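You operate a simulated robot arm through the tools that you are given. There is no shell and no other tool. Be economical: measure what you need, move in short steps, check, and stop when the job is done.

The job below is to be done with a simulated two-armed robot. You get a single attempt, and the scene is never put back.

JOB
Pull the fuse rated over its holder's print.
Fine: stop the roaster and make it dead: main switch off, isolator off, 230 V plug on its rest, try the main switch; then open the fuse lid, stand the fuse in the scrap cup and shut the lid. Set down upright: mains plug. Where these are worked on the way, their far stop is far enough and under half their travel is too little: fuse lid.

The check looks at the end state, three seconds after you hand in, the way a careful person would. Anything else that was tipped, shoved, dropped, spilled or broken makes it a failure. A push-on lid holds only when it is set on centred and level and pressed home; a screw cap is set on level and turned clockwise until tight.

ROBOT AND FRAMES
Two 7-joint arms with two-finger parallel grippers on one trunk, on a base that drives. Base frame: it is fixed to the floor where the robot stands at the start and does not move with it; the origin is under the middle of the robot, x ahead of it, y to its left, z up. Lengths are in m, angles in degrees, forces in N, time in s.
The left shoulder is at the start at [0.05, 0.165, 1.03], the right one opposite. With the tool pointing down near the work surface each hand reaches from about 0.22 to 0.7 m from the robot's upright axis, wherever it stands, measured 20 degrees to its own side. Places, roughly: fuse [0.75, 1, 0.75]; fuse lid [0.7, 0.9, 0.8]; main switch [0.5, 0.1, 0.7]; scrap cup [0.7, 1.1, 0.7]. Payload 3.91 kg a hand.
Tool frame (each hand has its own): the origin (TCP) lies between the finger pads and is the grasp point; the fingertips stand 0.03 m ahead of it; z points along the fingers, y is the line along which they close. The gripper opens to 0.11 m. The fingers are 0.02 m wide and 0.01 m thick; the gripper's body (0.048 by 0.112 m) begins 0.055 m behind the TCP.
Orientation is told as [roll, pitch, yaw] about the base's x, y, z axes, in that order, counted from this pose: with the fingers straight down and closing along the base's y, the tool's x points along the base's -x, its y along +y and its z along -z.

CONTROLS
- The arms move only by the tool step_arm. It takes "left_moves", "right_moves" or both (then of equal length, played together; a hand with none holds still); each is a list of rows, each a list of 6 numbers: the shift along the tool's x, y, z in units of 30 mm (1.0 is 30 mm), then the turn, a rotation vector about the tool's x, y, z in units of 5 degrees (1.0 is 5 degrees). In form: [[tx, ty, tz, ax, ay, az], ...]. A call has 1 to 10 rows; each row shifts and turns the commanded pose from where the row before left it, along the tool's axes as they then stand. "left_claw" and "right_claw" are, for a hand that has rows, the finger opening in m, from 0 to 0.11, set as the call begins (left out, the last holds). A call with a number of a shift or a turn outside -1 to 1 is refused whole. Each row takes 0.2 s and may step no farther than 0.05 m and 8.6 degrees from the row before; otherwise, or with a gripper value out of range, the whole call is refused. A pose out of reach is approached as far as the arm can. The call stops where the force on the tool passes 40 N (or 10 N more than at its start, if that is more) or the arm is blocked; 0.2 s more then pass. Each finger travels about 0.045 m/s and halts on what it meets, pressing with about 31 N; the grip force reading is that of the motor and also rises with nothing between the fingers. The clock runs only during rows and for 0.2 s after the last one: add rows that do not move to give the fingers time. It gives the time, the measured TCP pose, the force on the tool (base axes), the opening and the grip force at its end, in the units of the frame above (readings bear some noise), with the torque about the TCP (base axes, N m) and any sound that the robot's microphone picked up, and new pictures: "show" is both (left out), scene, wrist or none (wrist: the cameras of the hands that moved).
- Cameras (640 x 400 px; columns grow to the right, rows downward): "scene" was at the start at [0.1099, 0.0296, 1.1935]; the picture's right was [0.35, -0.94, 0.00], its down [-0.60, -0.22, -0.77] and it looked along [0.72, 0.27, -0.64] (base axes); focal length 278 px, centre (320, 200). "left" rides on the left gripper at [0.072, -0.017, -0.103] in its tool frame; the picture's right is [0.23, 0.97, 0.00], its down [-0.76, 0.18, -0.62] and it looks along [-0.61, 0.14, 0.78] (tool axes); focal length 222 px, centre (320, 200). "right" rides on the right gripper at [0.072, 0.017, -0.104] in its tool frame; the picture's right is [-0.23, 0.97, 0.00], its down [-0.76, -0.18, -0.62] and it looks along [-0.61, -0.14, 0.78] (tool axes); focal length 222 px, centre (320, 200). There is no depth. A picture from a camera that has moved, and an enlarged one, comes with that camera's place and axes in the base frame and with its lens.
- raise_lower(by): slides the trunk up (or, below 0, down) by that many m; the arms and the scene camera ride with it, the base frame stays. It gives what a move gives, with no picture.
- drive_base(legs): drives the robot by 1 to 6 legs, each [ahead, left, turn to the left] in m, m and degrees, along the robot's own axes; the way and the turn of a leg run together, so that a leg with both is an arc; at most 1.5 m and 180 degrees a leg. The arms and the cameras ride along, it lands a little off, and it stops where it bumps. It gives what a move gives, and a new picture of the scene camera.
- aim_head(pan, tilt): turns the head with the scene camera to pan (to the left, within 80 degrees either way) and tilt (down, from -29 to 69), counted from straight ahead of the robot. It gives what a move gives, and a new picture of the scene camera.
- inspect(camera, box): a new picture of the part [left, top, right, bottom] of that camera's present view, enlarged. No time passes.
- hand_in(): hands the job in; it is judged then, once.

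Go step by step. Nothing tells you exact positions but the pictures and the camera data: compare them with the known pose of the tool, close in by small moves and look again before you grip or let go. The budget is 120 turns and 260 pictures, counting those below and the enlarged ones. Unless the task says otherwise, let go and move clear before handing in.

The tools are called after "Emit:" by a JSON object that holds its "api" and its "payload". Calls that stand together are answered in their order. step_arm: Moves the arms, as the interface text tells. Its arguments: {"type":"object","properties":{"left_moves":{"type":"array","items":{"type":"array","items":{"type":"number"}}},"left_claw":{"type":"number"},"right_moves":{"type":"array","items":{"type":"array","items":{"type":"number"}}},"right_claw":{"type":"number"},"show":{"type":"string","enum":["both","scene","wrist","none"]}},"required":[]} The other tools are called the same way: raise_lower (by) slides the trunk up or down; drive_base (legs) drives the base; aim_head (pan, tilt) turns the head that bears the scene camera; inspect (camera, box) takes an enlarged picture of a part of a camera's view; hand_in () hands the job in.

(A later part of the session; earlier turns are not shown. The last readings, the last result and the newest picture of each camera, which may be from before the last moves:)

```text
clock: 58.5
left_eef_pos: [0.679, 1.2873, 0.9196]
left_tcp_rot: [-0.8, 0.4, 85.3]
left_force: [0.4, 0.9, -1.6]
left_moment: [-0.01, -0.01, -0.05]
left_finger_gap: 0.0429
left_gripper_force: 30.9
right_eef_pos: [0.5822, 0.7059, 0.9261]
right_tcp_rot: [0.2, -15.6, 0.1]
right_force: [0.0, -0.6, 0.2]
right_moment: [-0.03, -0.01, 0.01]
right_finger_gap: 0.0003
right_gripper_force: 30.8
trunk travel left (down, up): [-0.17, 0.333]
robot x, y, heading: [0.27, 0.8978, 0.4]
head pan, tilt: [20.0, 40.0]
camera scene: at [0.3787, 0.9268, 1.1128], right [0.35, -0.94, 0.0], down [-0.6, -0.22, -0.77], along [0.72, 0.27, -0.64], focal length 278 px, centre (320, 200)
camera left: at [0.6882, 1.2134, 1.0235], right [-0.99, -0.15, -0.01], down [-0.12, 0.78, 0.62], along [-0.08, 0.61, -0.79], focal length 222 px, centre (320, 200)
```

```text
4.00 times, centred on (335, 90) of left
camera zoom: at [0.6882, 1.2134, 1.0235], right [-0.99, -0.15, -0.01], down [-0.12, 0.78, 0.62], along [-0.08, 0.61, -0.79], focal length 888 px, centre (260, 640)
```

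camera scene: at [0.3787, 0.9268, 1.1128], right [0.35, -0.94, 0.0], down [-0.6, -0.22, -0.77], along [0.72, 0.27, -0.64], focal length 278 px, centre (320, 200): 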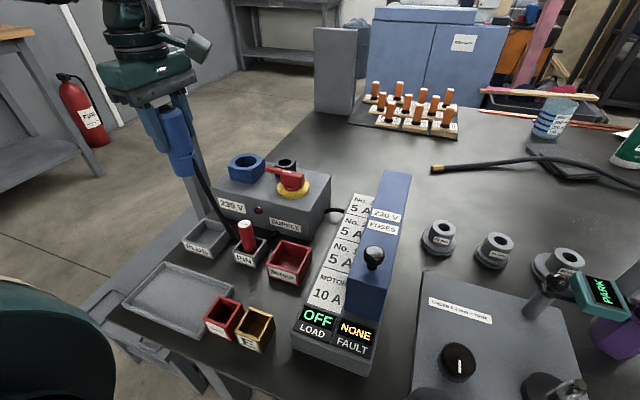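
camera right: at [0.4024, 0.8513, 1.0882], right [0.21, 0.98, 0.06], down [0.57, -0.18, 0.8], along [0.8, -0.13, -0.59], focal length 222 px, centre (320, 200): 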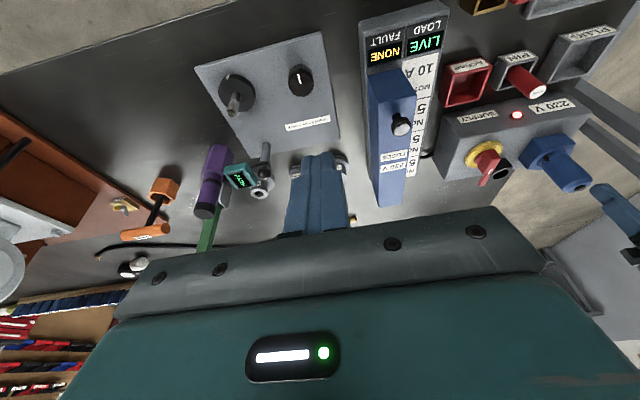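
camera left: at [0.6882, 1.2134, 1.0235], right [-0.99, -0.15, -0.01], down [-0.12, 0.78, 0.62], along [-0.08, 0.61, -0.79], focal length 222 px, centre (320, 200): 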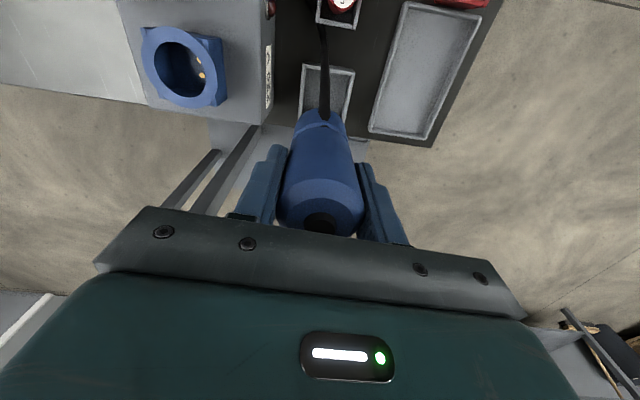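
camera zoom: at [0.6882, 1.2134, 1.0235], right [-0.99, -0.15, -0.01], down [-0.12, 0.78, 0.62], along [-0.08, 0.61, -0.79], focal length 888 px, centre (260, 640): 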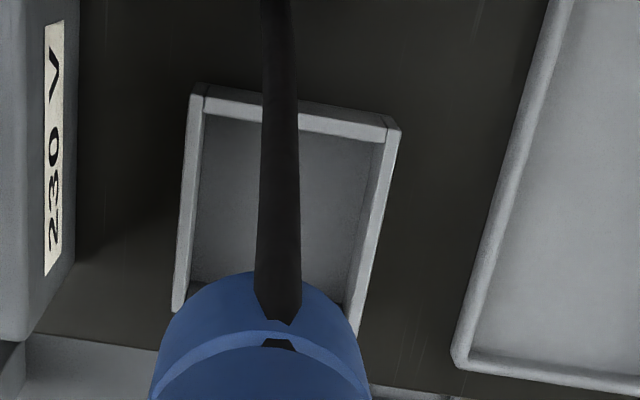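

Rest centre refined to [0.672, 1.286]. I shift 7 mm and lower partway, then check.

Emit:
{"api": "step_arm", "payload": {"left_moves": [[0.03, 0.23, 0.6, 0, 0, 0], [0, 0, 0.8, 0, 0, 0], [0, 0, 0.8, 0, 0, 0], [0, 0, 0.8, 0, 0, 0], [0, 0, 0.8, 0, 0, 0]]}}

Emit:
{"api": "inspect", "payload": {"camera": "scene", "box": [150, 150, 290, 290]}}

Emit:
{"api": "inspect", "payload": {"camera": "left", "box": [250, 40, 410, 240]}}

```text
clock: 59.6
left_eef_pos: [0.6757, 1.2874, 0.8034]
left_tcp_rot: [-0.8, 0.3, 85.5]
left_force: [-0.4, 0.0, -2.0]
left_moment: [0.02, 0.0, 0.01]
left_finger_gap: 0.0432
left_gripper_force: 30.8
right_eef_pos: [0.581, 0.7047, 0.9266]
right_tcp_rot: [0.1, -15.5, 0.3]
right_force: [-0.5, -0.2, -0.6]
right_moment: [0.0, 0.02, 0.01]
right_finger_gap: 0.0
right_gripper_force: 31.1
trunk travel left (down, up): [-0.17, 0.333]
robot x, y, heading: [0.267, 0.8981, 0.5]
head pan, tilt: [20.0, 40.0]
camera scene: at [0.3788, 0.9268, 1.1128], right [0.35, -0.94, 0.0], down [-0.6, -0.22, -0.77], along [0.72, 0.27, -0.64], focal length 278 px, centre (320, 200)
camera left: at [0.684, 1.2117, 0.9072], right [-0.99, -0.15, -0.01], down [-0.12, 0.78, 0.62], along [-0.08, 0.61, -0.79], focal length 222 px, centre (320, 200)
```

scene: 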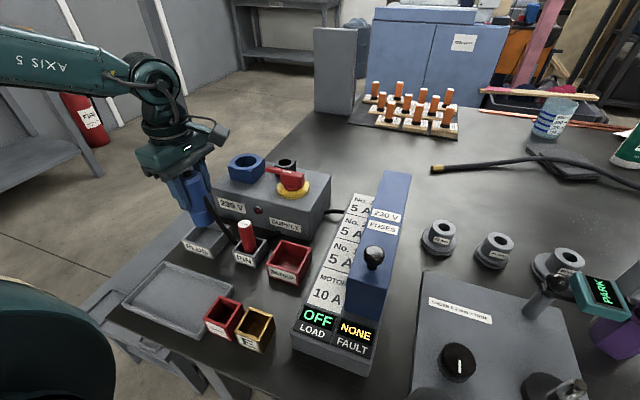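
left: 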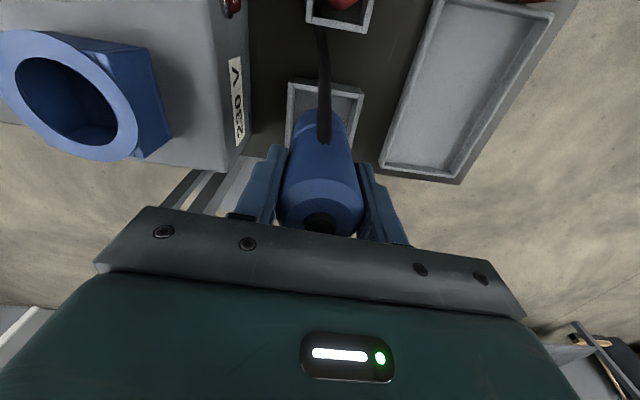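

```text
2.86 times, centred on (220, 220) of scene
camera zoom: at [0.3788, 0.9268, 1.1128], right [0.35, -0.94, 0.0], down [-0.6, -0.22, -0.77], along [0.72, 0.27, -0.64], focal length 794 px, centre (606, 143)
```

zoom: 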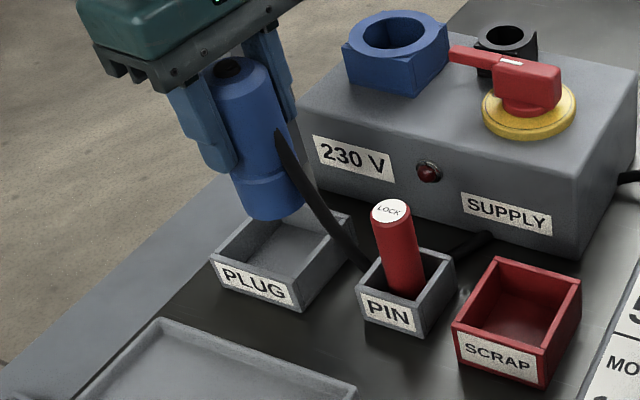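

```text
2.00 times, centred on (330, 140) of left
camera zoom: at [0.684, 1.2117, 0.9072], right [-0.99, -0.15, -0.01], down [-0.12, 0.78, 0.62], along [-0.08, 0.61, -0.79], focal length 444 px, centre (300, 320)
```

zoom: 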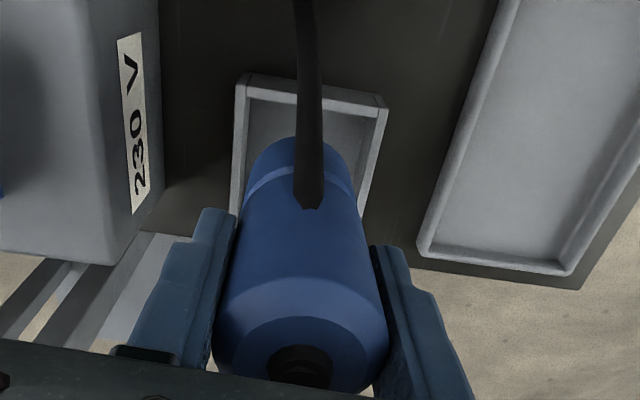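

The plug is centred over the rest. I lower it gently.

Emit:
{"api": "step_arm", "payload": {"left_moves": [[-0.06, 0.03, 0.33, 0, 0, 0], [0, 0, 0.33, 0, 0, 0], [0, 0, 0.2, 0, 0, 0]], "show": "none"}}

Emit:
{"api": "inspect", "payload": {"camera": "scene", "box": [150, 150, 290, 290]}}

```text
clock: 60.5
left_eef_pos: [0.6739, 1.2881, 0.7789]
left_tcp_rot: [-0.8, 0.4, 85.4]
left_force: [0.5, 0.8, -2.2]
left_moment: [0.02, 0.01, 0.01]
left_finger_gap: 0.0431
left_gripper_force: 31.1
right_eef_pos: [0.5814, 0.7051, 0.9262]
right_tcp_rot: [0.1, -15.6, 0.1]
right_force: [-0.2, 0.0, 0.0]
right_moment: [0.01, 0.0, -0.01]
right_finger_gap: 0.0002
right_gripper_force: 31.8
trunk travel left (down, up): [-0.17, 0.333]
robot x, y, heading: [0.2669, 0.8957, 0.5]
head pan, tilt: [20.0, 40.0]
```

```text
2.86 times, centred on (220, 220) of scene
camera zoom: at [0.3788, 0.9267, 1.1128], right [0.35, -0.94, 0.0], down [-0.6, -0.22, -0.77], along [0.72, 0.27, -0.64], focal length 794 px, centre (606, 143)
```

zoom: 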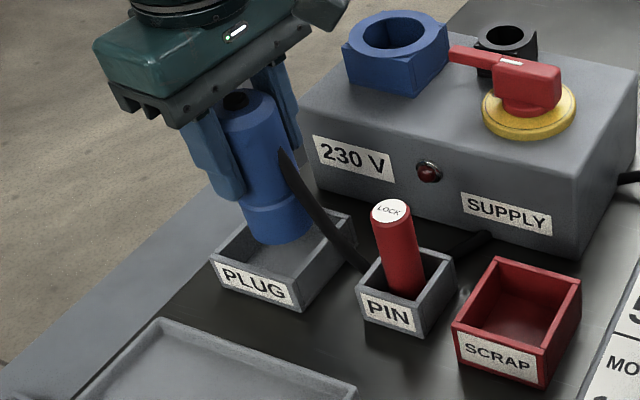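

Emit:
{"api": "step_arm", "payload": {"left_moves": [[0, 0, 0.17, 0, 0, 0], [0, 0, 0.17, 0, 0, 0], [0, 0, 0.13, 0, 0, 0]], "show": "none"}}

Emit:
{"api": "inspect", "payload": {"camera": "scene", "box": [150, 150, 290, 290]}}

```text
clock: 61.2
left_eef_pos: [0.6745, 1.2879, 0.7645]
left_tcp_rot: [-0.7, 0.2, 85.4]
left_force: [-0.6, 0.5, -1.8]
left_moment: [-0.02, 0.01, 0.0]
left_finger_gap: 0.0434
left_gripper_force: 30.7
right_eef_pos: [0.5813, 0.7055, 0.9275]
right_tcp_rot: [0.2, -15.5, 0.2]
right_force: [0.2, 0.1, -0.4]
right_moment: [0.0, -0.05, 0.0]
right_finger_gap: 0.0002
right_gripper_force: 31.1
trunk travel left (down, up): [-0.17, 0.333]
robot x, y, heading: [0.2672, 0.8964, 0.4]
head pan, tilt: [20.0, 40.0]
```

```text
2.86 times, centred on (220, 220) of scene
camera zoom: at [0.3788, 0.9267, 1.1128], right [0.35, -0.94, 0.0], down [-0.6, -0.22, -0.77], along [0.72, 0.27, -0.64], focal length 794 px, centre (606, 143)
```

zoom: 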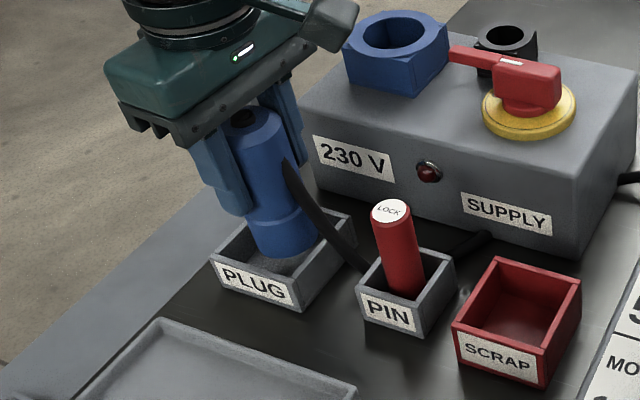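

Emit:
{"api": "step_arm", "payload": {"left_moves": [[0, 0, 0.13, 0, 0, 0], [0, 0, 0.13, 0, 0, 0], [0, 0, 0.1, 0, 0, 0], [0, 0, 0.1, 0, 0, 0]], "show": "none"}}

Emit:
{"api": "inspect", "payload": {"camera": "scene", "box": [150, 150, 290, 290]}}

```text
clock: 62.2
left_eef_pos: [0.6736, 1.2863, 0.7496]
left_tcp_rot: [-0.8, 0.3, 85.4]
left_force: [-0.4, 0.0, -2.2]
left_moment: [-0.02, 0.01, 0.01]
left_finger_gap: 0.043
left_gripper_force: 31.1
right_eef_pos: [0.5809, 0.704, 0.9273]
right_tcp_rot: [0.2, -15.4, 0.2]
right_force: [0.2, -0.1, -0.5]
right_moment: [0.0, 0.02, -0.02]
right_finger_gap: 0.0
right_gripper_force: 31.0
trunk travel left (down, up): [-0.17, 0.333]
robot x, y, heading: [0.2697, 0.8984, 0.5]
head pan, tilt: [20.0, 40.0]
```

```text
2.86 times, centred on (220, 220) of scene
camera zoom: at [0.3788, 0.9267, 1.1128], right [0.35, -0.94, 0.0], down [-0.6, -0.22, -0.77], along [0.72, 0.27, -0.64], focal length 794 px, centre (606, 143)
```

zoom: 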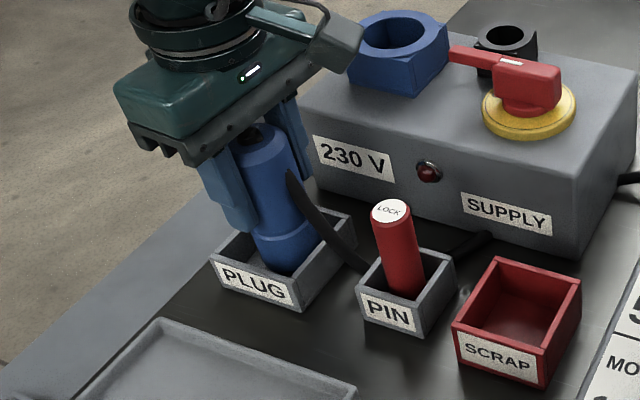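

Emit:
{"api": "step_arm", "payload": {"left_moves": [[0, 0, 0.1, 0, 0, 0], [0, 0, 0.1, 0, 0, 0], [0, 0, 0.1, 0, 0, 0]], "show": "none"}}

Emit:
{"api": "inspect", "payload": {"camera": "scene", "box": [160, 180, 260, 280]}}

```text
clock: 63.0
left_eef_pos: [0.6744, 1.2874, 0.7414]
left_tcp_rot: [-0.7, 0.3, 85.4]
left_force: [-1.1, -0.3, -1.7]
left_moment: [0.01, 0.02, 0.03]
left_finger_gap: 0.0432
left_gripper_force: 31.2
right_eef_pos: [0.5819, 0.7063, 0.9267]
right_tcp_rot: [0.3, -15.6, 0.3]
right_force: [-0.4, -0.3, 0.4]
right_moment: [0.02, 0.01, -0.01]
right_finger_gap: 0.0001
right_gripper_force: 31.1
trunk travel left (down, up): [-0.17, 0.333]
robot x, y, heading: [0.2683, 0.8989, 0.3]
head pan, tilt: [20.0, 40.0]
```

```text
4.00 times, centred on (210, 230) of scene
camera zoom: at [0.3788, 0.9267, 1.1128], right [0.35, -0.94, 0.0], down [-0.6, -0.22, -0.77], along [0.72, 0.27, -0.64], focal length 1111 px, centre (760, 80)
```

zoom: 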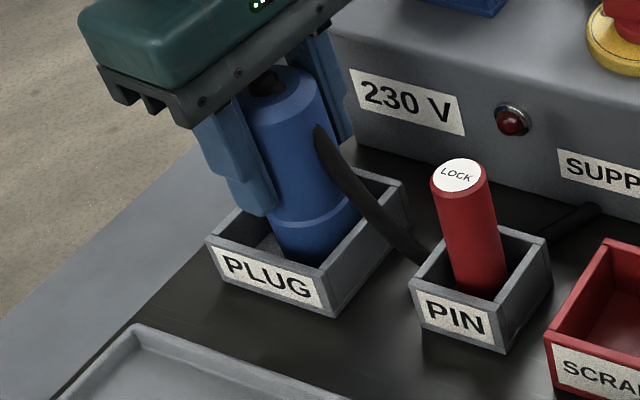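

Emit:
{"api": "step_arm", "payload": {"left_moves": [[0, 0, 0.07, 0, 0, 0], [0, 0, 0.07, 0, 0, 0], [0, 0, 0.07, 0, 0, 0]], "show": "none"}}

Emit:
{"api": "inspect", "payload": {"camera": "scene", "box": [160, 180, 260, 280]}}

```text
clock: 63.9
left_eef_pos: [0.6747, 1.2884, 0.7366]
left_tcp_rot: [-0.9, 0.4, 85.4]
left_force: [-1.1, 0.8, 1.9]
left_moment: [0.08, 0.1, -0.03]
left_finger_gap: 0.0433
left_gripper_force: 30.8
right_eef_pos: [0.5813, 0.7038, 0.9273]
right_tcp_rot: [0.2, -15.5, 0.2]
right_force: [-0.5, 0.4, -0.4]
right_moment: [-0.03, 0.0, 0.0]
right_finger_gap: 0.0
right_gripper_force: 31.1
trunk travel left (down, up): [-0.17, 0.333]
robot x, y, heading: [0.2686, 0.8971, 0.5]
head pan, tilt: [20.0, 40.0]
```

```text
4.00 times, centred on (210, 230) of scene
camera zoom: at [0.3785, 0.9265, 1.1129], right [0.35, -0.94, 0.0], down [-0.6, -0.22, -0.77], along [0.72, 0.27, -0.64], focal length 1111 px, centre (760, 80)
```

zoom: 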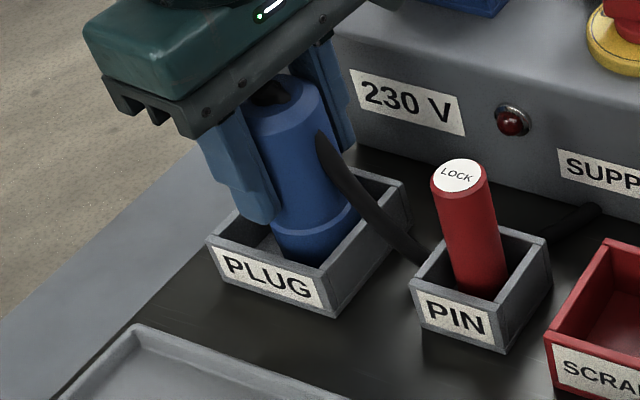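

Contact felt (force changed from −2 to +2 N). One more millimetre, then release and lift.

Emit:
{"api": "step_arm", "payload": {"left_moves": [[0, 0, 0.05, 0, 0, 0], [0, 0, 0, 0, 0, 0]], "show": "none"}}

Emit:
{"api": "step_arm", "payload": {"left_moves": [[0, 0, 0, 0, 0, 0], [0, 0, 0, 0, 0, 0], [0, 0, 0, 0, 0, 0]], "left_claw": 0.06, "show": "none"}}

Emit:
{"api": "inspect", "payload": {"camera": "scene", "box": [160, 180, 260, 280]}}

```text
clock: 64.5
left_eef_pos: [0.673, 1.2872, 0.7358]
left_tcp_rot: [-1.0, 0.1, 85.4]
left_force: [-2.4, 4.9, 19.4]
left_moment: [0.28, 0.68, -0.11]
left_finger_gap: 0.0435
left_gripper_force: 30.3
right_eef_pos: [0.5794, 0.7051, 0.928]
right_tcp_rot: [0.3, -15.5, 0.2]
right_force: [-0.2, 0.0, -0.5]
right_moment: [-0.03, 0.01, 0.02]
right_finger_gap: 0.0
right_gripper_force: 30.8
trunk travel left (down, up): [-0.17, 0.333]
robot x, y, heading: [0.2684, 0.8956, 0.4]
head pan, tilt: [20.0, 40.0]
```

```text
clock: 65.2
left_eef_pos: [0.6733, 1.2876, 0.7347]
left_tcp_rot: [-0.8, 0.3, 85.5]
left_force: [0.4, -0.1, 0.3]
left_moment: [0.03, -0.01, 0.01]
left_finger_gap: 0.0598
left_gripper_force: 0.1
right_eef_pos: [0.5806, 0.7055, 0.9265]
right_tcp_rot: [0.2, -15.5, 0.1]
right_force: [-0.5, 0.3, -0.5]
right_moment: [-0.01, 0.02, 0.0]
right_finger_gap: 0.0
right_gripper_force: 30.1
trunk travel left (down, up): [-0.17, 0.333]
robot x, y, heading: [0.2688, 0.8993, 0.4]
head pan, tilt: [20.0, 40.0]
```

```text
4.00 times, centred on (210, 230) of scene
camera zoom: at [0.3787, 0.9266, 1.1128], right [0.35, -0.94, 0.0], down [-0.6, -0.22, -0.77], along [0.72, 0.27, -0.64], focal length 1111 px, centre (760, 80)
```

zoom: 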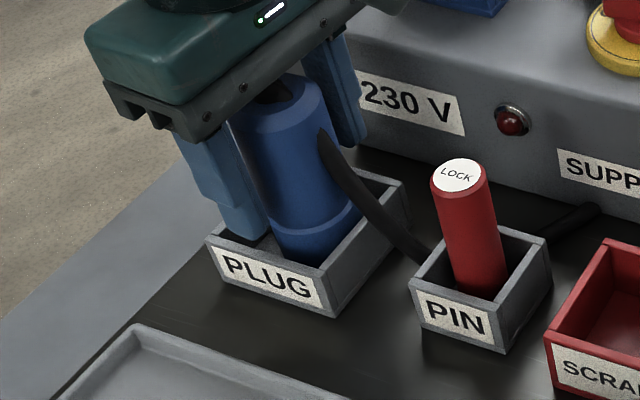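

The plug stands in its rest. I lift straight up.

Emit:
{"api": "step_arm", "payload": {"left_moves": [[0, 0, -0.3, 0, 0, 0], [0, 0, -0.6, 0, 0, 0], [0, 0, -1, 0, 0, 0], [0, 0, -1, 0, 0, 0], [0, 0, -1, 0, 0, 0], [0, 0, -1, 0, 0, 0], [0, 0, -1, 0, 0, 0]]}}

Emit:
{"api": "inspect", "payload": {"camera": "scene", "box": [130, 130, 400, 370]}}

```text
clock: 66.8
left_eef_pos: [0.6709, 1.2898, 0.9122]
left_tcp_rot: [-0.8, 0.3, 85.3]
left_force: [0.6, -0.1, 0.1]
left_moment: [0.01, 0.03, 0.02]
left_finger_gap: 0.06
left_gripper_force: 0.0
right_eef_pos: [0.5807, 0.7058, 0.927]
right_tcp_rot: [0.2, -15.5, 0.2]
right_force: [-0.5, 0.2, -1.3]
right_moment: [0.02, 0.0, 0.0]
right_finger_gap: 0.0
right_gripper_force: 30.5
trunk travel left (down, up): [-0.17, 0.333]
robot x, y, heading: [0.2702, 0.8989, 0.4]
head pan, tilt: [20.0, 40.0]
camera scene: at [0.3786, 0.9265, 1.1128], right [0.35, -0.94, 0.0], down [-0.6, -0.22, -0.77], along [0.72, 0.27, -0.64], focal length 278 px, centre (320, 200)
camera left: at [0.68, 1.2143, 1.016], right [-0.99, -0.15, -0.01], down [-0.12, 0.78, 0.62], along [-0.08, 0.61, -0.79], focal length 222 px, centre (320, 200)
```

scene: 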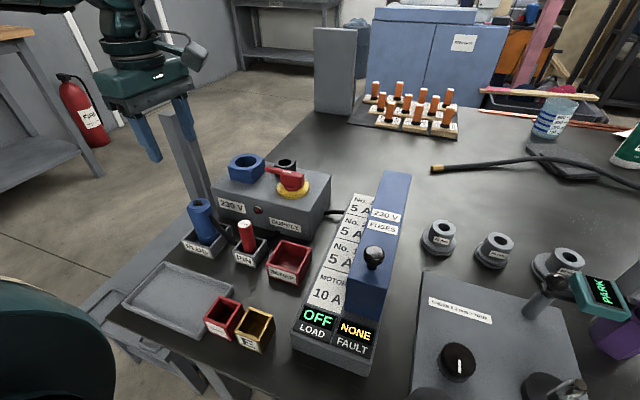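
left: 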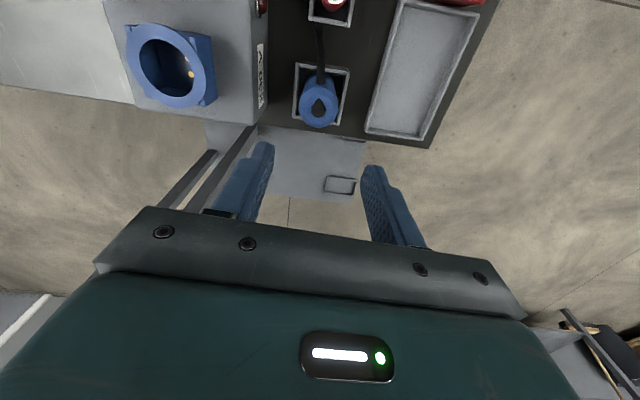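

```text
1.67 times, centred on (265, 250) of scene
camera zoom: at [0.3786, 0.9265, 1.1128], right [0.35, -0.94, 0.0], down [-0.6, -0.22, -0.77], along [0.72, 0.27, -0.64], focal length 463 px, centre (412, 117)
```

zoom: 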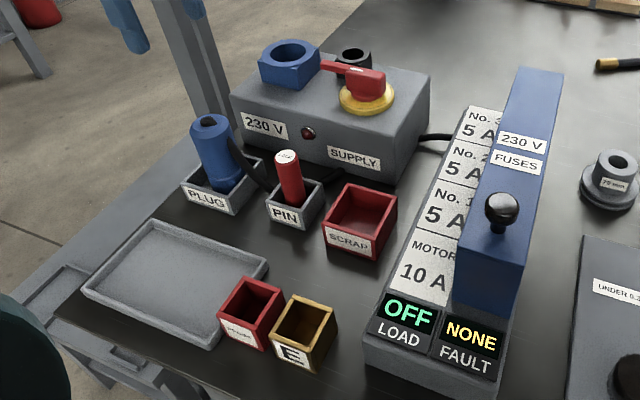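

Plug stands upright in its rest. Next is trying the main switch: I raise the trunk again and drive back to the roaster.

Emit:
{"api": "raise_lower", "payload": {"by": 0.08}}

Emit:
{"api": "drive_base", "payload": {"legs": [[-0.27, 0, 0], [0, -0.9, 0]]}}

Emit:
{"api": "aim_head", "payload": {"pan": -10, "tilt": 40}}

```text
clock: 68.0
left_eef_pos: [0.6707, 1.2888, 0.9923]
left_tcp_rot: [-0.8, 0.3, 85.3]
left_force: [-0.2, -0.5, 0.5]
left_moment: [-0.04, -0.02, -0.01]
left_finger_gap: 0.0598
left_gripper_force: 0.1
right_eef_pos: [0.5807, 0.7053, 1.0067]
right_tcp_rot: [0.2, -15.4, 0.2]
right_force: [-0.8, 0.9, -0.1]
right_moment: [0.01, 0.0, 0.0]
right_finger_gap: 0.0
right_gripper_force: 31.5
trunk travel left (down, up): [-0.25, 0.253]
robot x, y, heading: [0.27, 0.8922, 0.4]
head pan, tilt: [20.0, 40.0]
```

```text
clock: 74.2
left_eef_pos: [0.412, 0.3871, 0.9914]
left_tcp_rot: [-0.7, 0.4, 85.1]
left_force: [0.5, -0.9, 0.5]
left_moment: [0.02, 0.0, 0.0]
left_finger_gap: 0.0599
left_gripper_force: 0.1
right_eef_pos: [0.3182, -0.1964, 1.0074]
right_tcp_rot: [0.3, -15.5, -0.1]
right_force: [0.1, -0.4, -0.2]
right_moment: [0.0, -0.02, 0.0]
right_finger_gap: 0.0001
right_gripper_force: 30.5
trunk travel left (down, up): [-0.25, 0.253]
robot x, y, heading: [0.0095, -0.0051, 0.1]
head pan, tilt: [20.0, 40.0]
camera scene: at [0.1176, 0.0267, 1.1928], right [0.34, -0.94, 0.0], down [-0.6, -0.22, -0.77], along [0.72, 0.26, -0.64], focal length 278 px, centre (320, 200)
```

scene: 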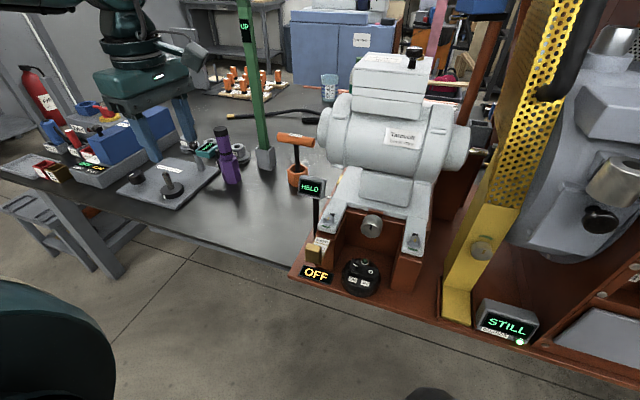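

```text
clock: 75.2
left_eef_pos: [0.4128, 0.3869, 0.992]
left_tcp_rot: [-0.8, 0.3, 84.9]
left_force: [0.1, -0.1, -0.4]
left_moment: [-0.02, 0.03, -0.02]
left_finger_gap: 0.06
left_gripper_force: 0.1
right_eef_pos: [0.3181, -0.196, 1.0062]
right_tcp_rot: [0.1, -15.5, -0.2]
right_force: [0.2, 0.9, 0.4]
right_moment: [-0.02, -0.01, 0.04]
right_finger_gap: 0.0
right_gripper_force: 31.3
trunk travel left (down, up): [-0.25, 0.253]
robot x, y, heading: [0.0057, -0.0008, -0.2]
head pan, tilt: [-10.0, 40.0]
camera scene: at [0.1215, -0.017, 1.1928], right [-0.17, -0.99, 0.0], down [-0.63, 0.11, -0.77], along [0.75, -0.13, -0.64], focal length 278 px, centre (320, 200)
```

scene: 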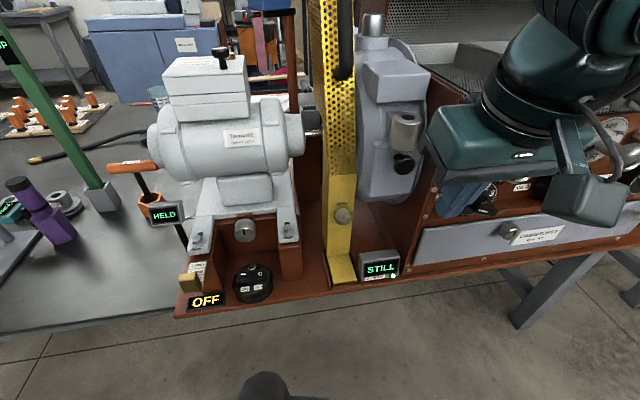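

The drum shows STILL. I bring the tilted right hand over the I side of the rocker (y ≈ 0.088).

Emit:
{"api": "step_arm", "payload": {"right_moves": [[0, 0, 0, 0, -1, 0], [0, 0, 0, 0, -1, 0], [0, 0, 0, 0, -1, 0], [0, 0, 0, 0, -1, 0], [0, 0, 0, 0, -1, 0]], "right_claw": 0, "show": "none"}}

Emit:
{"api": "step_arm", "payload": {"right_moves": [[0.13, 0.953, 0.787, 0, 0, 0], [0.13, 0.953, 0.787, 0, 0, 0], [0.13, 0.953, 0.787, 0, 0, 0], [0.13, 0.953, 0.787, 0, 0, 0], [0.13, 0.953, 0.787, 0, 0, 0], [0.13, 0.953, 0.787, 0, 0, 0], [0.13, 0.953, 0.787, 0, 0, 0], [0.13, 0.953, 0.787, 0, 0, 0], [0.13, 0.953, 0.787, 0, 0, 0], [0.13, 0.953, 0.787, 0, 0, 0]], "show": "wrist"}}

```text
clock: 76.4
left_eef_pos: [0.4127, 0.3874, 0.991]
left_tcp_rot: [-0.9, 0.3, 85.0]
left_force: [-0.9, 0.5, 0.5]
left_moment: [0.0, 0.01, 0.04]
left_finger_gap: 0.0601
left_gripper_force: 0.0
right_eef_pos: [0.3507, -0.1904, 1.0336]
right_tcp_rot: [0.2, -40.6, -0.3]
right_force: [-0.4, -0.8, 0.3]
right_moment: [-0.02, -0.01, 0.0]
right_finger_gap: 0.0
right_gripper_force: 31.3
right hand out of reach, approached as far as the arm can: row 3, 4, 5
trunk travel left (down, up): [-0.25, 0.253]
robot x, y, heading: [0.0074, 0.0003, 0.1]
head pan, tilt: [-10.0, 40.0]
```

```text
clock: 78.6
left_eef_pos: [0.4135, 0.3877, 0.9916]
left_tcp_rot: [-0.7, 0.2, 85.1]
left_force: [-1.0, 0.1, 0.0]
left_moment: [0.02, -0.03, 0.01]
left_finger_gap: 0.0598
left_gripper_force: 0.2
right_eef_pos: [0.4734, 0.0996, 0.8295]
right_tcp_rot: [0.2, -40.5, -0.2]
right_force: [0.6, 0.8, -0.2]
right_moment: [-0.01, 0.01, 0.04]
right_finger_gap: 0.0
right_gripper_force: 31.3
trunk travel left (down, up): [-0.25, 0.253]
robot x, y, heading: [0.009, -0.0032, 0.0]
head pan, tilt: [-10.0, 40.0]
camera right: at [0.3501, 0.1179, 0.8619], right [0.17, 0.97, 0.15], down [0.17, -0.18, 0.97], along [0.97, -0.14, -0.2], focal length 222 px, centre (320, 200)
```

right: 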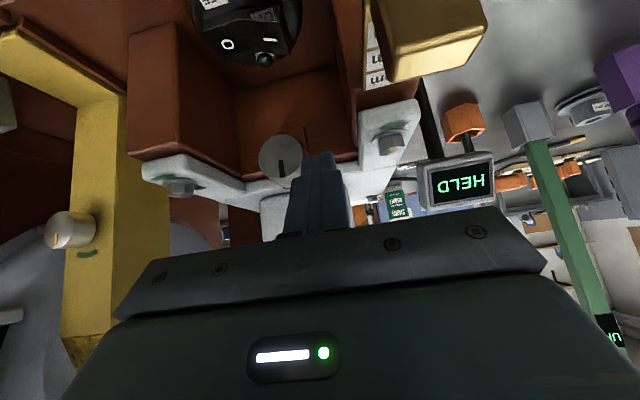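

Emit:
{"api": "step_arm", "payload": {"right_moves": [[0.717, -0.243, 0.583, 0, 0, 0], [0.717, -0.243, 0.583, 0, 0, 0], [0.107, 0, 0.128, 0, 0, 0], [0.107, 0, 0.128, 0, 0, 0], [0.107, 0, 0.128, 0, 0, 0], [0.107, 0, 0.128, 0, 0, 0], [0.107, 0, 0.128, 0, 0, 0], [0.107, 0, 0.128, 0, 0, 0], [0.107, 0, 0.128, 0, 0, 0], [0.107, 0, 0.128, 0, 0, 0]]}}

```text
clock: 79.5
left_eef_pos: [0.4107, 0.3862, 0.9928]
left_tcp_rot: [-0.8, 0.2, 85.0]
left_force: [-0.8, -0.9, 0.0]
left_moment: [0.04, 0.01, 0.04]
left_finger_gap: 0.0601
left_gripper_force: 0.1
right_eef_pos: [0.4632, 0.0875, 0.7761]
right_tcp_rot: [1.5, -41.1, -0.9]
right_force: [-9.9, -5.8, 15.7]
right_moment: [0.99, 0.42, 0.84]
right_finger_gap: 0.0
right_gripper_force: 30.9
trunk travel left (down, up): [-0.25, 0.253]
robot x, y, heading: [0.0075, -0.0029, 0.2]
head pan, tilt: [-10.0, 40.0]
stopped in row 4 (right hand): the force on the tool passed its limit (the readings are from after the stop); the commanded pose is now the measured one
camera scene: at [0.1196, -0.0184, 1.1929], right [-0.17, -0.98, 0.0], down [-0.63, 0.11, -0.77], along [0.76, -0.13, -0.64], focal length 278 px, centre (320, 200)
camera right: at [0.3398, 0.105, 0.808], right [0.17, 0.97, 0.17], down [0.16, -0.2, 0.97], along [0.97, -0.14, -0.19], focal length 222 px, centre (320, 200)
```

scene: 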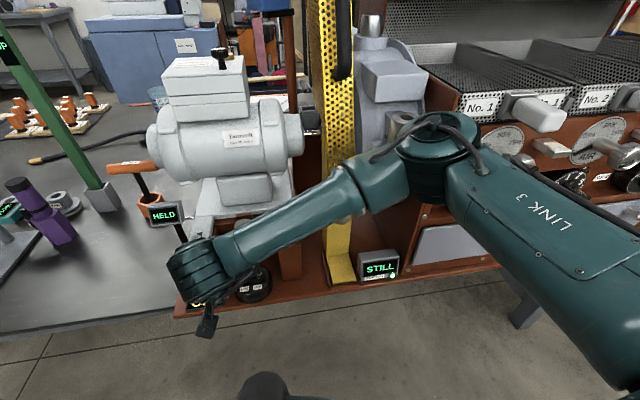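
right: 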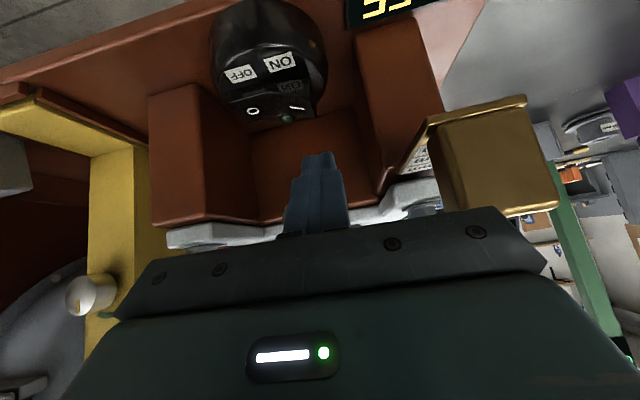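

The hand body touched the brass knob beside the switch. I back off straight the way I came and check the knob.

Emit:
{"api": "step_arm", "payload": {"right_moves": [[-0.107, 0, -0.128, 0, 0, 0], [-0.2, -0.2, -0.5, 0, 0, 0], [0, -0.3, -1, 0, 0, 0], [0, -0.3, -1, 0, 0, 0], [0, 0, -1, 0, 0, 0]]}}

Emit:
{"api": "inspect", "payload": {"camera": "right", "box": [250, 0, 600, 200]}}

Emit:
{"api": "inspect", "payload": {"camera": "scene", "box": [150, 180, 330, 320]}}

```text
clock: 80.7
left_eef_pos: [0.4124, 0.3874, 0.992]
left_tcp_rot: [-0.8, 0.3, 85.0]
left_force: [-0.5, -0.8, -0.3]
left_moment: [-0.01, 0.02, -0.02]
left_finger_gap: 0.0601
left_gripper_force: 0.0
right_eef_pos: [0.3991, 0.0605, 0.8623]
right_tcp_rot: [1.2, -41.0, -0.8]
right_force: [-0.1, 0.5, 0.5]
right_moment: [0.01, 0.01, 0.04]
right_finger_gap: 0.0
right_gripper_force: 31.5
trunk travel left (down, up): [-0.25, 0.253]
robot x, y, heading: [0.0066, -0.0009, -0.1]
head pan, tilt: [-10.0, 40.0]
camera scene: at [0.1211, -0.017, 1.1928], right [-0.17, -0.98, 0.0], down [-0.63, 0.11, -0.77], along [0.75, -0.13, -0.64], focal length 278 px, centre (320, 200)
camera right: at [0.2756, 0.0787, 0.8936], right [0.17, 0.97, 0.16], down [0.17, -0.19, 0.97], along [0.97, -0.14, -0.19], focal length 222 px, centre (320, 200)
```

scene: 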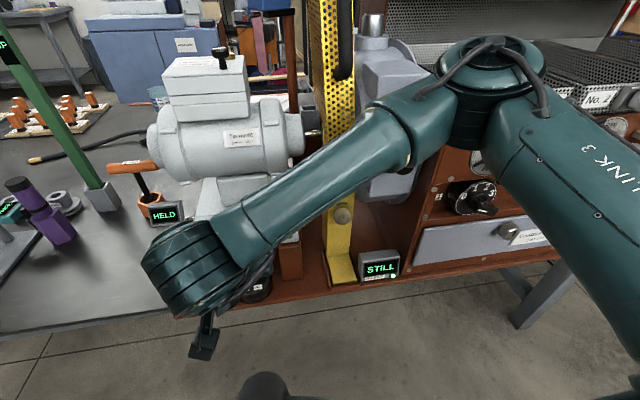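
right: 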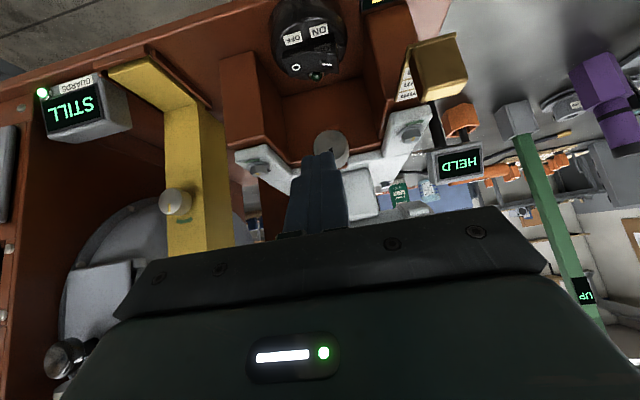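

```text
1.83 times, centred on (425, 100) of right
camera zoom: at [0.2756, 0.0787, 0.8936], right [0.17, 0.97, 0.16], down [0.17, -0.19, 0.97], along [0.97, -0.14, -0.19], focal length 406 px, centre (128, 383)
```

zoom: 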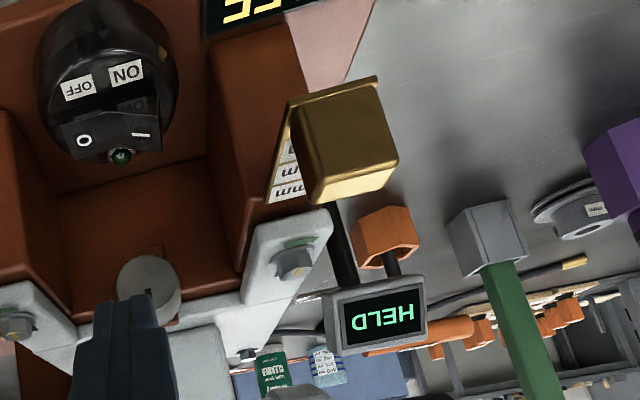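

```text
2.86 times, centred on (240, 250) of scene
camera zoom: at [0.1211, -0.017, 1.1928], right [-0.17, -0.98, 0.0], down [-0.63, 0.11, -0.77], along [0.75, -0.13, -0.64], focal length 794 px, centre (549, 57)
```

zoom: 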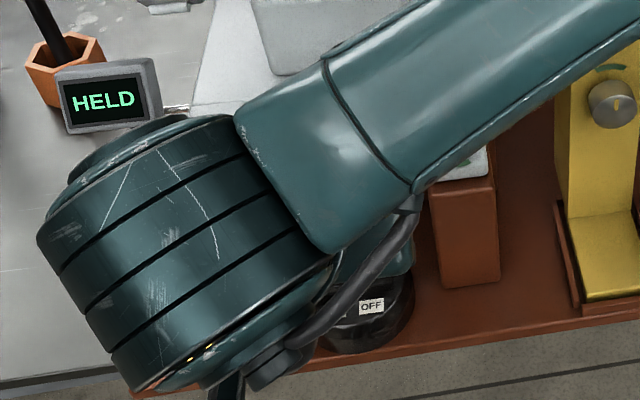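

The brass block at about [0.42, 0.146, 0.79] looks unmoved, but my hand was too wide there. I turn the right hand 90° about its axis, so it is narrow sideways with the camera on the free side.

Emit:
{"api": "step_arm", "payload": {"right_moves": [[0, 0, 0, 0, 0, -1], [0, 0, 0, 0, 0, -1], [0, 0, 0, 0, 0, -1], [0, 0, 0, 0, 0, -1], [0, 0, 0, 0, 0, -1], [0, 0, 0, 0, 0, -1], [0, 0, 0, 0, 0, -1], [0, 0, 0, 0, 0, -1], [0, 0, 0, 0, 0, -1]], "show": "none"}}

Emit:
{"api": "step_arm", "payload": {"right_moves": [[0, 0, 0, 0, 0, -1], [0, 0, 0, 0, 0, -1], [0, 0, 0, 0, 0, -1], [0, 0, 0, 0, 0, -1], [0, 0, 0, 0, 0, -1], [0, 0, 0, 0, 0, -1], [0, 0, 0, 0, 0, -1], [0, 0, 0, 0, 0, -1], [0, 0, 0, 0, 0, -1]]}}

```text
clock: 82.7
left_eef_pos: [0.4127, 0.3877, 0.9916]
left_tcp_rot: [-0.9, 0.3, 85.0]
left_force: [-0.1, -0.2, -0.5]
left_moment: [-0.02, 0.0, 0.01]
left_finger_gap: 0.06
left_gripper_force: 0.2
right_eef_pos: [0.401, 0.0617, 0.8611]
right_tcp_rot: [-31.1, -28.4, 52.8]
right_force: [0.8, 0.4, -0.8]
right_moment: [0.03, 0.01, -0.04]
right_finger_gap: 0.0
right_gripper_force: 31.2
trunk travel left (down, up): [-0.25, 0.253]
robot x, y, heading: [0.0063, -0.0033, 0.1]
head pan, tilt: [-10.0, 40.0]
```

```text
clock: 84.7
left_eef_pos: [0.4124, 0.3874, 0.9926]
left_tcp_rot: [-0.9, 0.3, 85.0]
left_force: [-0.3, -0.2, -0.2]
left_moment: [-0.04, 0.04, 0.01]
left_finger_gap: 0.0602
left_gripper_force: 0.2
right_eef_pos: [0.4005, 0.0619, 0.8621]
right_tcp_rot: [-41.0, -0.9, 90.1]
right_force: [0.0, 0.2, -0.2]
right_moment: [-0.02, 0.01, -0.01]
right_finger_gap: 0.0002
right_gripper_force: 31.4
trunk travel left (down, up): [-0.25, 0.253]
robot x, y, heading: [0.0099, 0.0007, 0.2]
head pan, tilt: [-10.0, 40.0]
camera scene: at [0.1213, -0.017, 1.1928], right [-0.17, -0.98, 0.0], down [-0.63, 0.11, -0.77], along [0.75, -0.13, -0.64], focal length 278 px, centre (320, 200)
camera right: at [0.3186, -0.0102, 0.9282], right [-0.74, 0.24, -0.64], down [-0.28, 0.75, 0.6], along [0.62, 0.62, -0.49], focal length 222 px, centre (320, 200)
```

scene: 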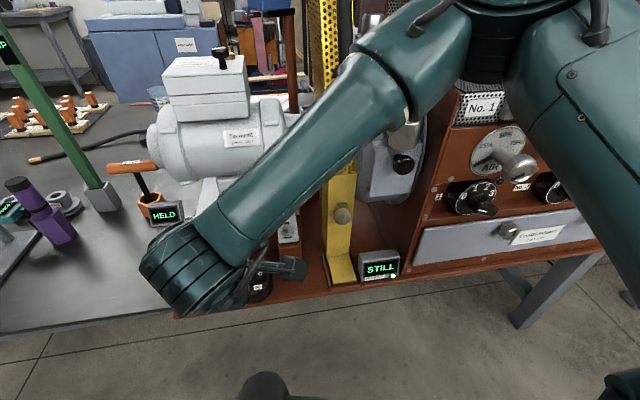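
right: 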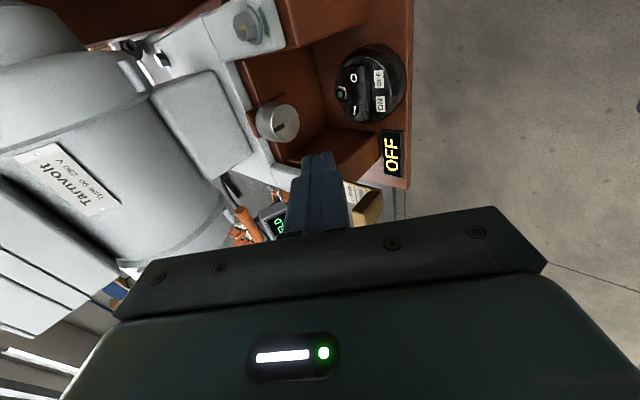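

Emit:
{"api": "step_arm", "payload": {"right_moves": [[-0.2, 0.133, 0.845, 0, 0, 0], [-0.2, 0.133, 0.845, 0, 0, 0], [-0.2, 0.133, 0.845, 0, 0, 0], [-0.2, 0.133, 0.845, 0, 0, 0]], "show": "wrist"}}

```text
clock: 85.7
left_eef_pos: [0.4119, 0.3873, 0.9921]
left_tcp_rot: [-0.7, 0.3, 85.0]
left_force: [0.4, 0.8, -0.2]
left_moment: [0.0, 0.01, -0.03]
left_finger_gap: 0.06
left_gripper_force: 0.1
right_eef_pos: [0.4545, 0.0885, 0.7743]
right_tcp_rot: [-41.0, -1.0, 90.0]
right_force: [-0.2, 0.0, -0.4]
right_moment: [0.02, 0.02, -0.03]
right_finger_gap: 0.0
right_gripper_force: 30.7
trunk travel left (down, up): [-0.25, 0.253]
robot x, y, heading: [0.0092, -0.0001, 0.4]
head pan, tilt: [-10.0, 40.0]
camera right: at [0.3731, 0.0157, 0.8415], right [-0.73, 0.24, -0.64], down [-0.28, 0.75, 0.6], along [0.62, 0.62, -0.49], focal length 222 px, centre (320, 200)
```

right: 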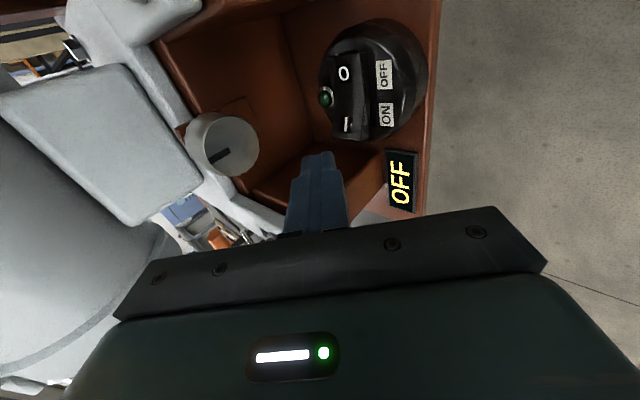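

Emit:
{"api": "step_arm", "payload": {"right_moves": [[0.1, -0.19, 0.164, 0, 0, 0], [0, 0.109, 0.126, 0, 0, 0], [0, 0.109, 0.126, 0, 0, 0], [0, 0.109, 0.126, 0, 0, 0], [0, 0.109, 0.126, 0, 0, 0], [0, 0.109, 0.126, 0, 0, 0], [0, 0.109, 0.126, 0, 0, 0], [0, 0.109, 0.126, 0, 0, 0], [0, 0.109, 0.126, 0, 0, 0]]}}

```text
clock: 87.7
left_eef_pos: [0.4113, 0.3874, 0.9915]
left_tcp_rot: [-0.8, 0.3, 85.1]
left_force: [0.1, 0.1, 0.3]
left_moment: [-0.01, -0.01, -0.01]
left_finger_gap: 0.0602
left_gripper_force: 0.0
right_eef_pos: [0.4629, 0.0849, 0.7344]
right_tcp_rot: [-41.0, -1.0, 90.0]
right_force: [-1.1, -0.1, 4.2]
right_moment: [-0.05, -0.01, -0.01]
right_finger_gap: 0.0
right_gripper_force: 30.9
trunk travel left (down, up): [-0.25, 0.253]
robot x, y, heading: [0.0106, -0.0057, 0.1]
head pan, tilt: [-10.0, 40.0]
camera scene: at [0.1209, -0.0172, 1.1929], right [-0.17, -0.98, 0.0], down [-0.63, 0.11, -0.77], along [0.75, -0.13, -0.64], focal length 278 px, centre (320, 200)
camera right: at [0.3803, 0.013, 0.8011], right [-0.73, 0.24, -0.64], down [-0.28, 0.75, 0.6], along [0.62, 0.62, -0.49], focal length 222 px, centre (320, 200)
```

scene: 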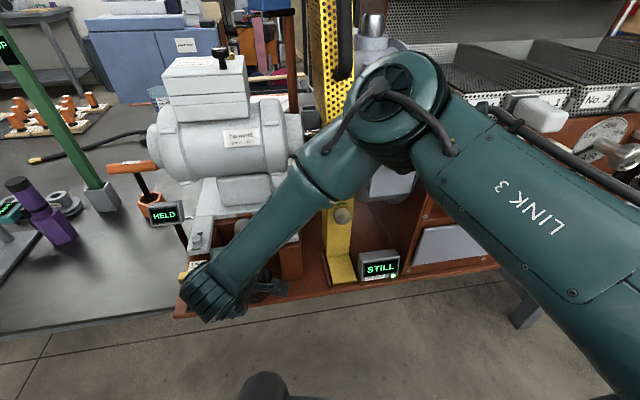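
right: 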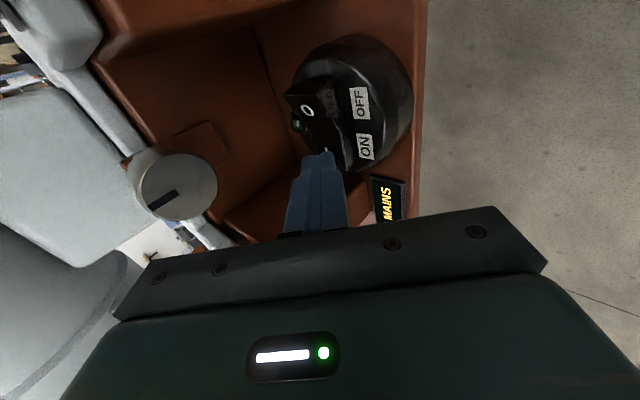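

The display changed to a "…MAINS" message, so the switch is on with no power. I check it quickly, then lift, move to O and switch off again.

Emit:
{"api": "inspect", "payload": {"camera": "right", "box": [340, 160, 440, 230]}}

Emit:
{"api": "step_arm", "payload": {"right_moves": [[0, -0.44, -0.5, 0, 0, 0], [0, -0.44, -0.5, 0, 0, 0], [0.64, 0, 0, 0, 0, 0], [0.64, 0, 0, 0, 0, 0]]}}

```text
5.71 times, centred on (390, 195) of right
camera zoom: at [0.3803, 0.013, 0.8011], right [-0.73, 0.24, -0.64], down [-0.28, 0.75, 0.6], along [0.62, 0.62, -0.49], focal length 1269 px, centre (-80, 229)
```

zoom: 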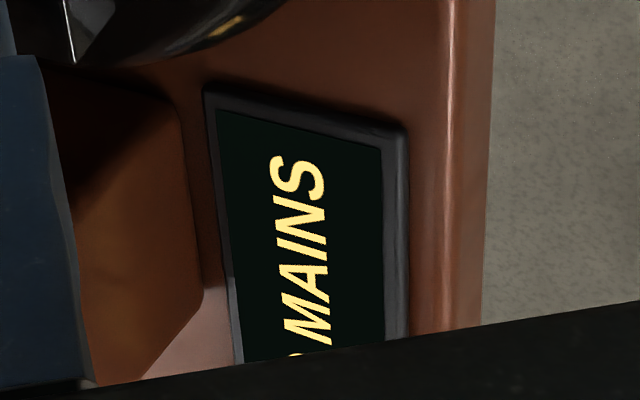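

```text
clock: 88.7
left_eef_pos: [0.4114, 0.3853, 0.9909]
left_tcp_rot: [-0.9, 0.3, 85.0]
left_force: [1.2, -0.6, -0.4]
left_moment: [-0.01, 0.0, 0.01]
left_finger_gap: 0.0601
left_gripper_force: 0.1
right_eef_pos: [0.4633, 0.0471, 0.7751]
right_tcp_rot: [-41.0, -0.9, 90.0]
right_force: [0.5, 0.2, -0.6]
right_moment: [0.02, 0.01, -0.02]
right_finger_gap: 0.0
right_gripper_force: 31.1
trunk travel left (down, up): [-0.25, 0.253]
robot x, y, heading: [0.01, 0.0006, 0.1]
head pan, tilt: [-10.0, 40.0]
camera scene: at [0.1213, -0.0172, 1.1928], right [-0.17, -0.98, 0.0], down [-0.63, 0.11, -0.77], along [0.75, -0.13, -0.64], focal length 278 px, centre (320, 200)
camera right: at [0.3813, -0.0248, 0.842], right [-0.73, 0.24, -0.64], down [-0.27, 0.75, 0.6], along [0.62, 0.61, -0.49], focal length 222 px, centre (320, 200)
```

scene: 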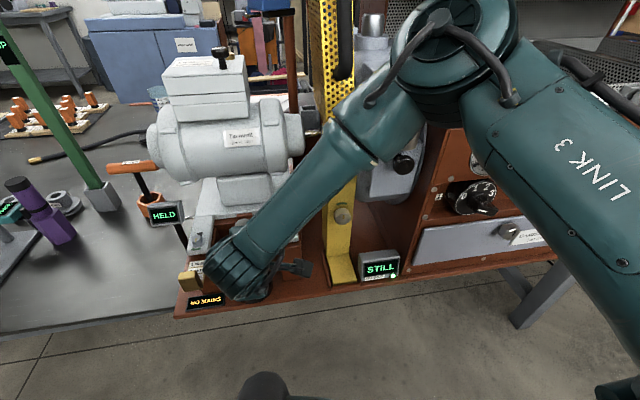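
right: 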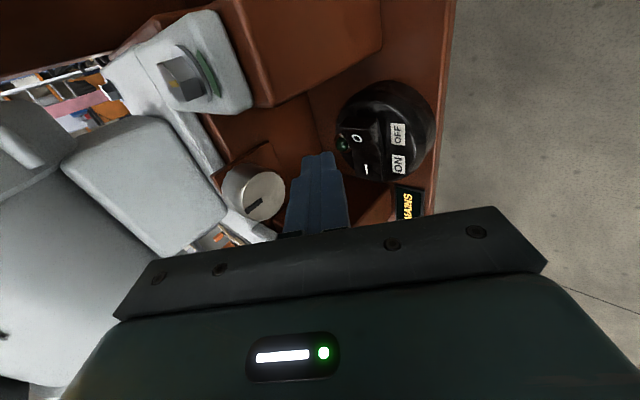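

NO MAINS confirmed. Now press O.

Emit:
{"api": "step_arm", "payload": {"right_moves": [[0, 0.109, 0.126, 0, 0, 0], [0, 0.109, 0.126, 0, 0, 0], [0, 0.109, 0.126, 0, 0, 0], [0, 0.109, 0.126, 0, 0, 0], [0, 0.109, 0.126, 0, 0, 0], [0, 0.109, 0.126, 0, 0, 0], [0, 0.109, 0.126, 0, 0, 0], [0, 0.109, 0.126, 0, 0, 0], [0, 0.109, 0.126, 0, 0, 0]]}}

```text
clock: 90.7
left_eef_pos: [0.4099, 0.3876, 0.9935]
left_tcp_rot: [-0.9, 0.3, 85.0]
left_force: [0.1, 0.0, 0.5]
left_moment: [0.03, 0.0, 0.04]
left_finger_gap: 0.0601
left_gripper_force: 0.0
right_eef_pos: [0.462, 0.0465, 0.7334]
right_tcp_rot: [-41.6, -1.1, 90.1]
right_force: [-11.9, -6.3, 36.1]
right_moment: [0.18, -0.12, 0.05]
right_finger_gap: 0.0
right_gripper_force: 30.9
trunk travel left (down, up): [-0.25, 0.253]
robot x, y, heading: [0.0124, 0.0007, 0.1]
head pan, tilt: [-10.0, 40.0]
camera scene: at [0.118, -0.0178, 1.1939], right [-0.17, -0.98, 0.0], down [-0.63, 0.11, -0.77], along [0.76, -0.13, -0.64], focal length 278 px, centre (320, 200)
camera right: at [0.3797, -0.0257, 0.7997], right [-0.73, 0.24, -0.64], down [-0.28, 0.75, 0.6], along [0.63, 0.62, -0.48], focal length 222 px, centre (320, 200)
```

scene: 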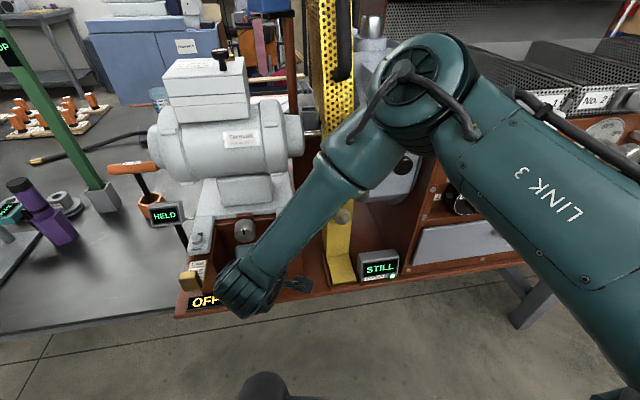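
right: 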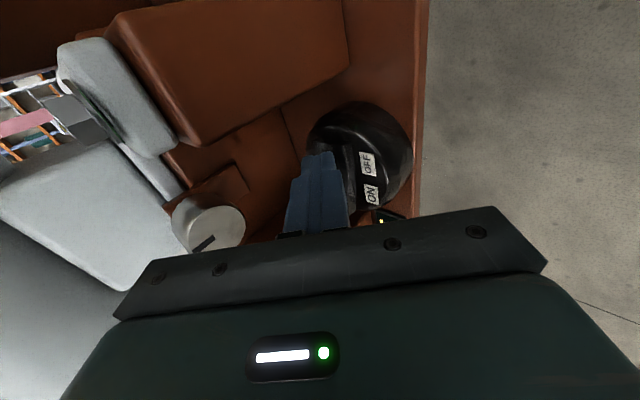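

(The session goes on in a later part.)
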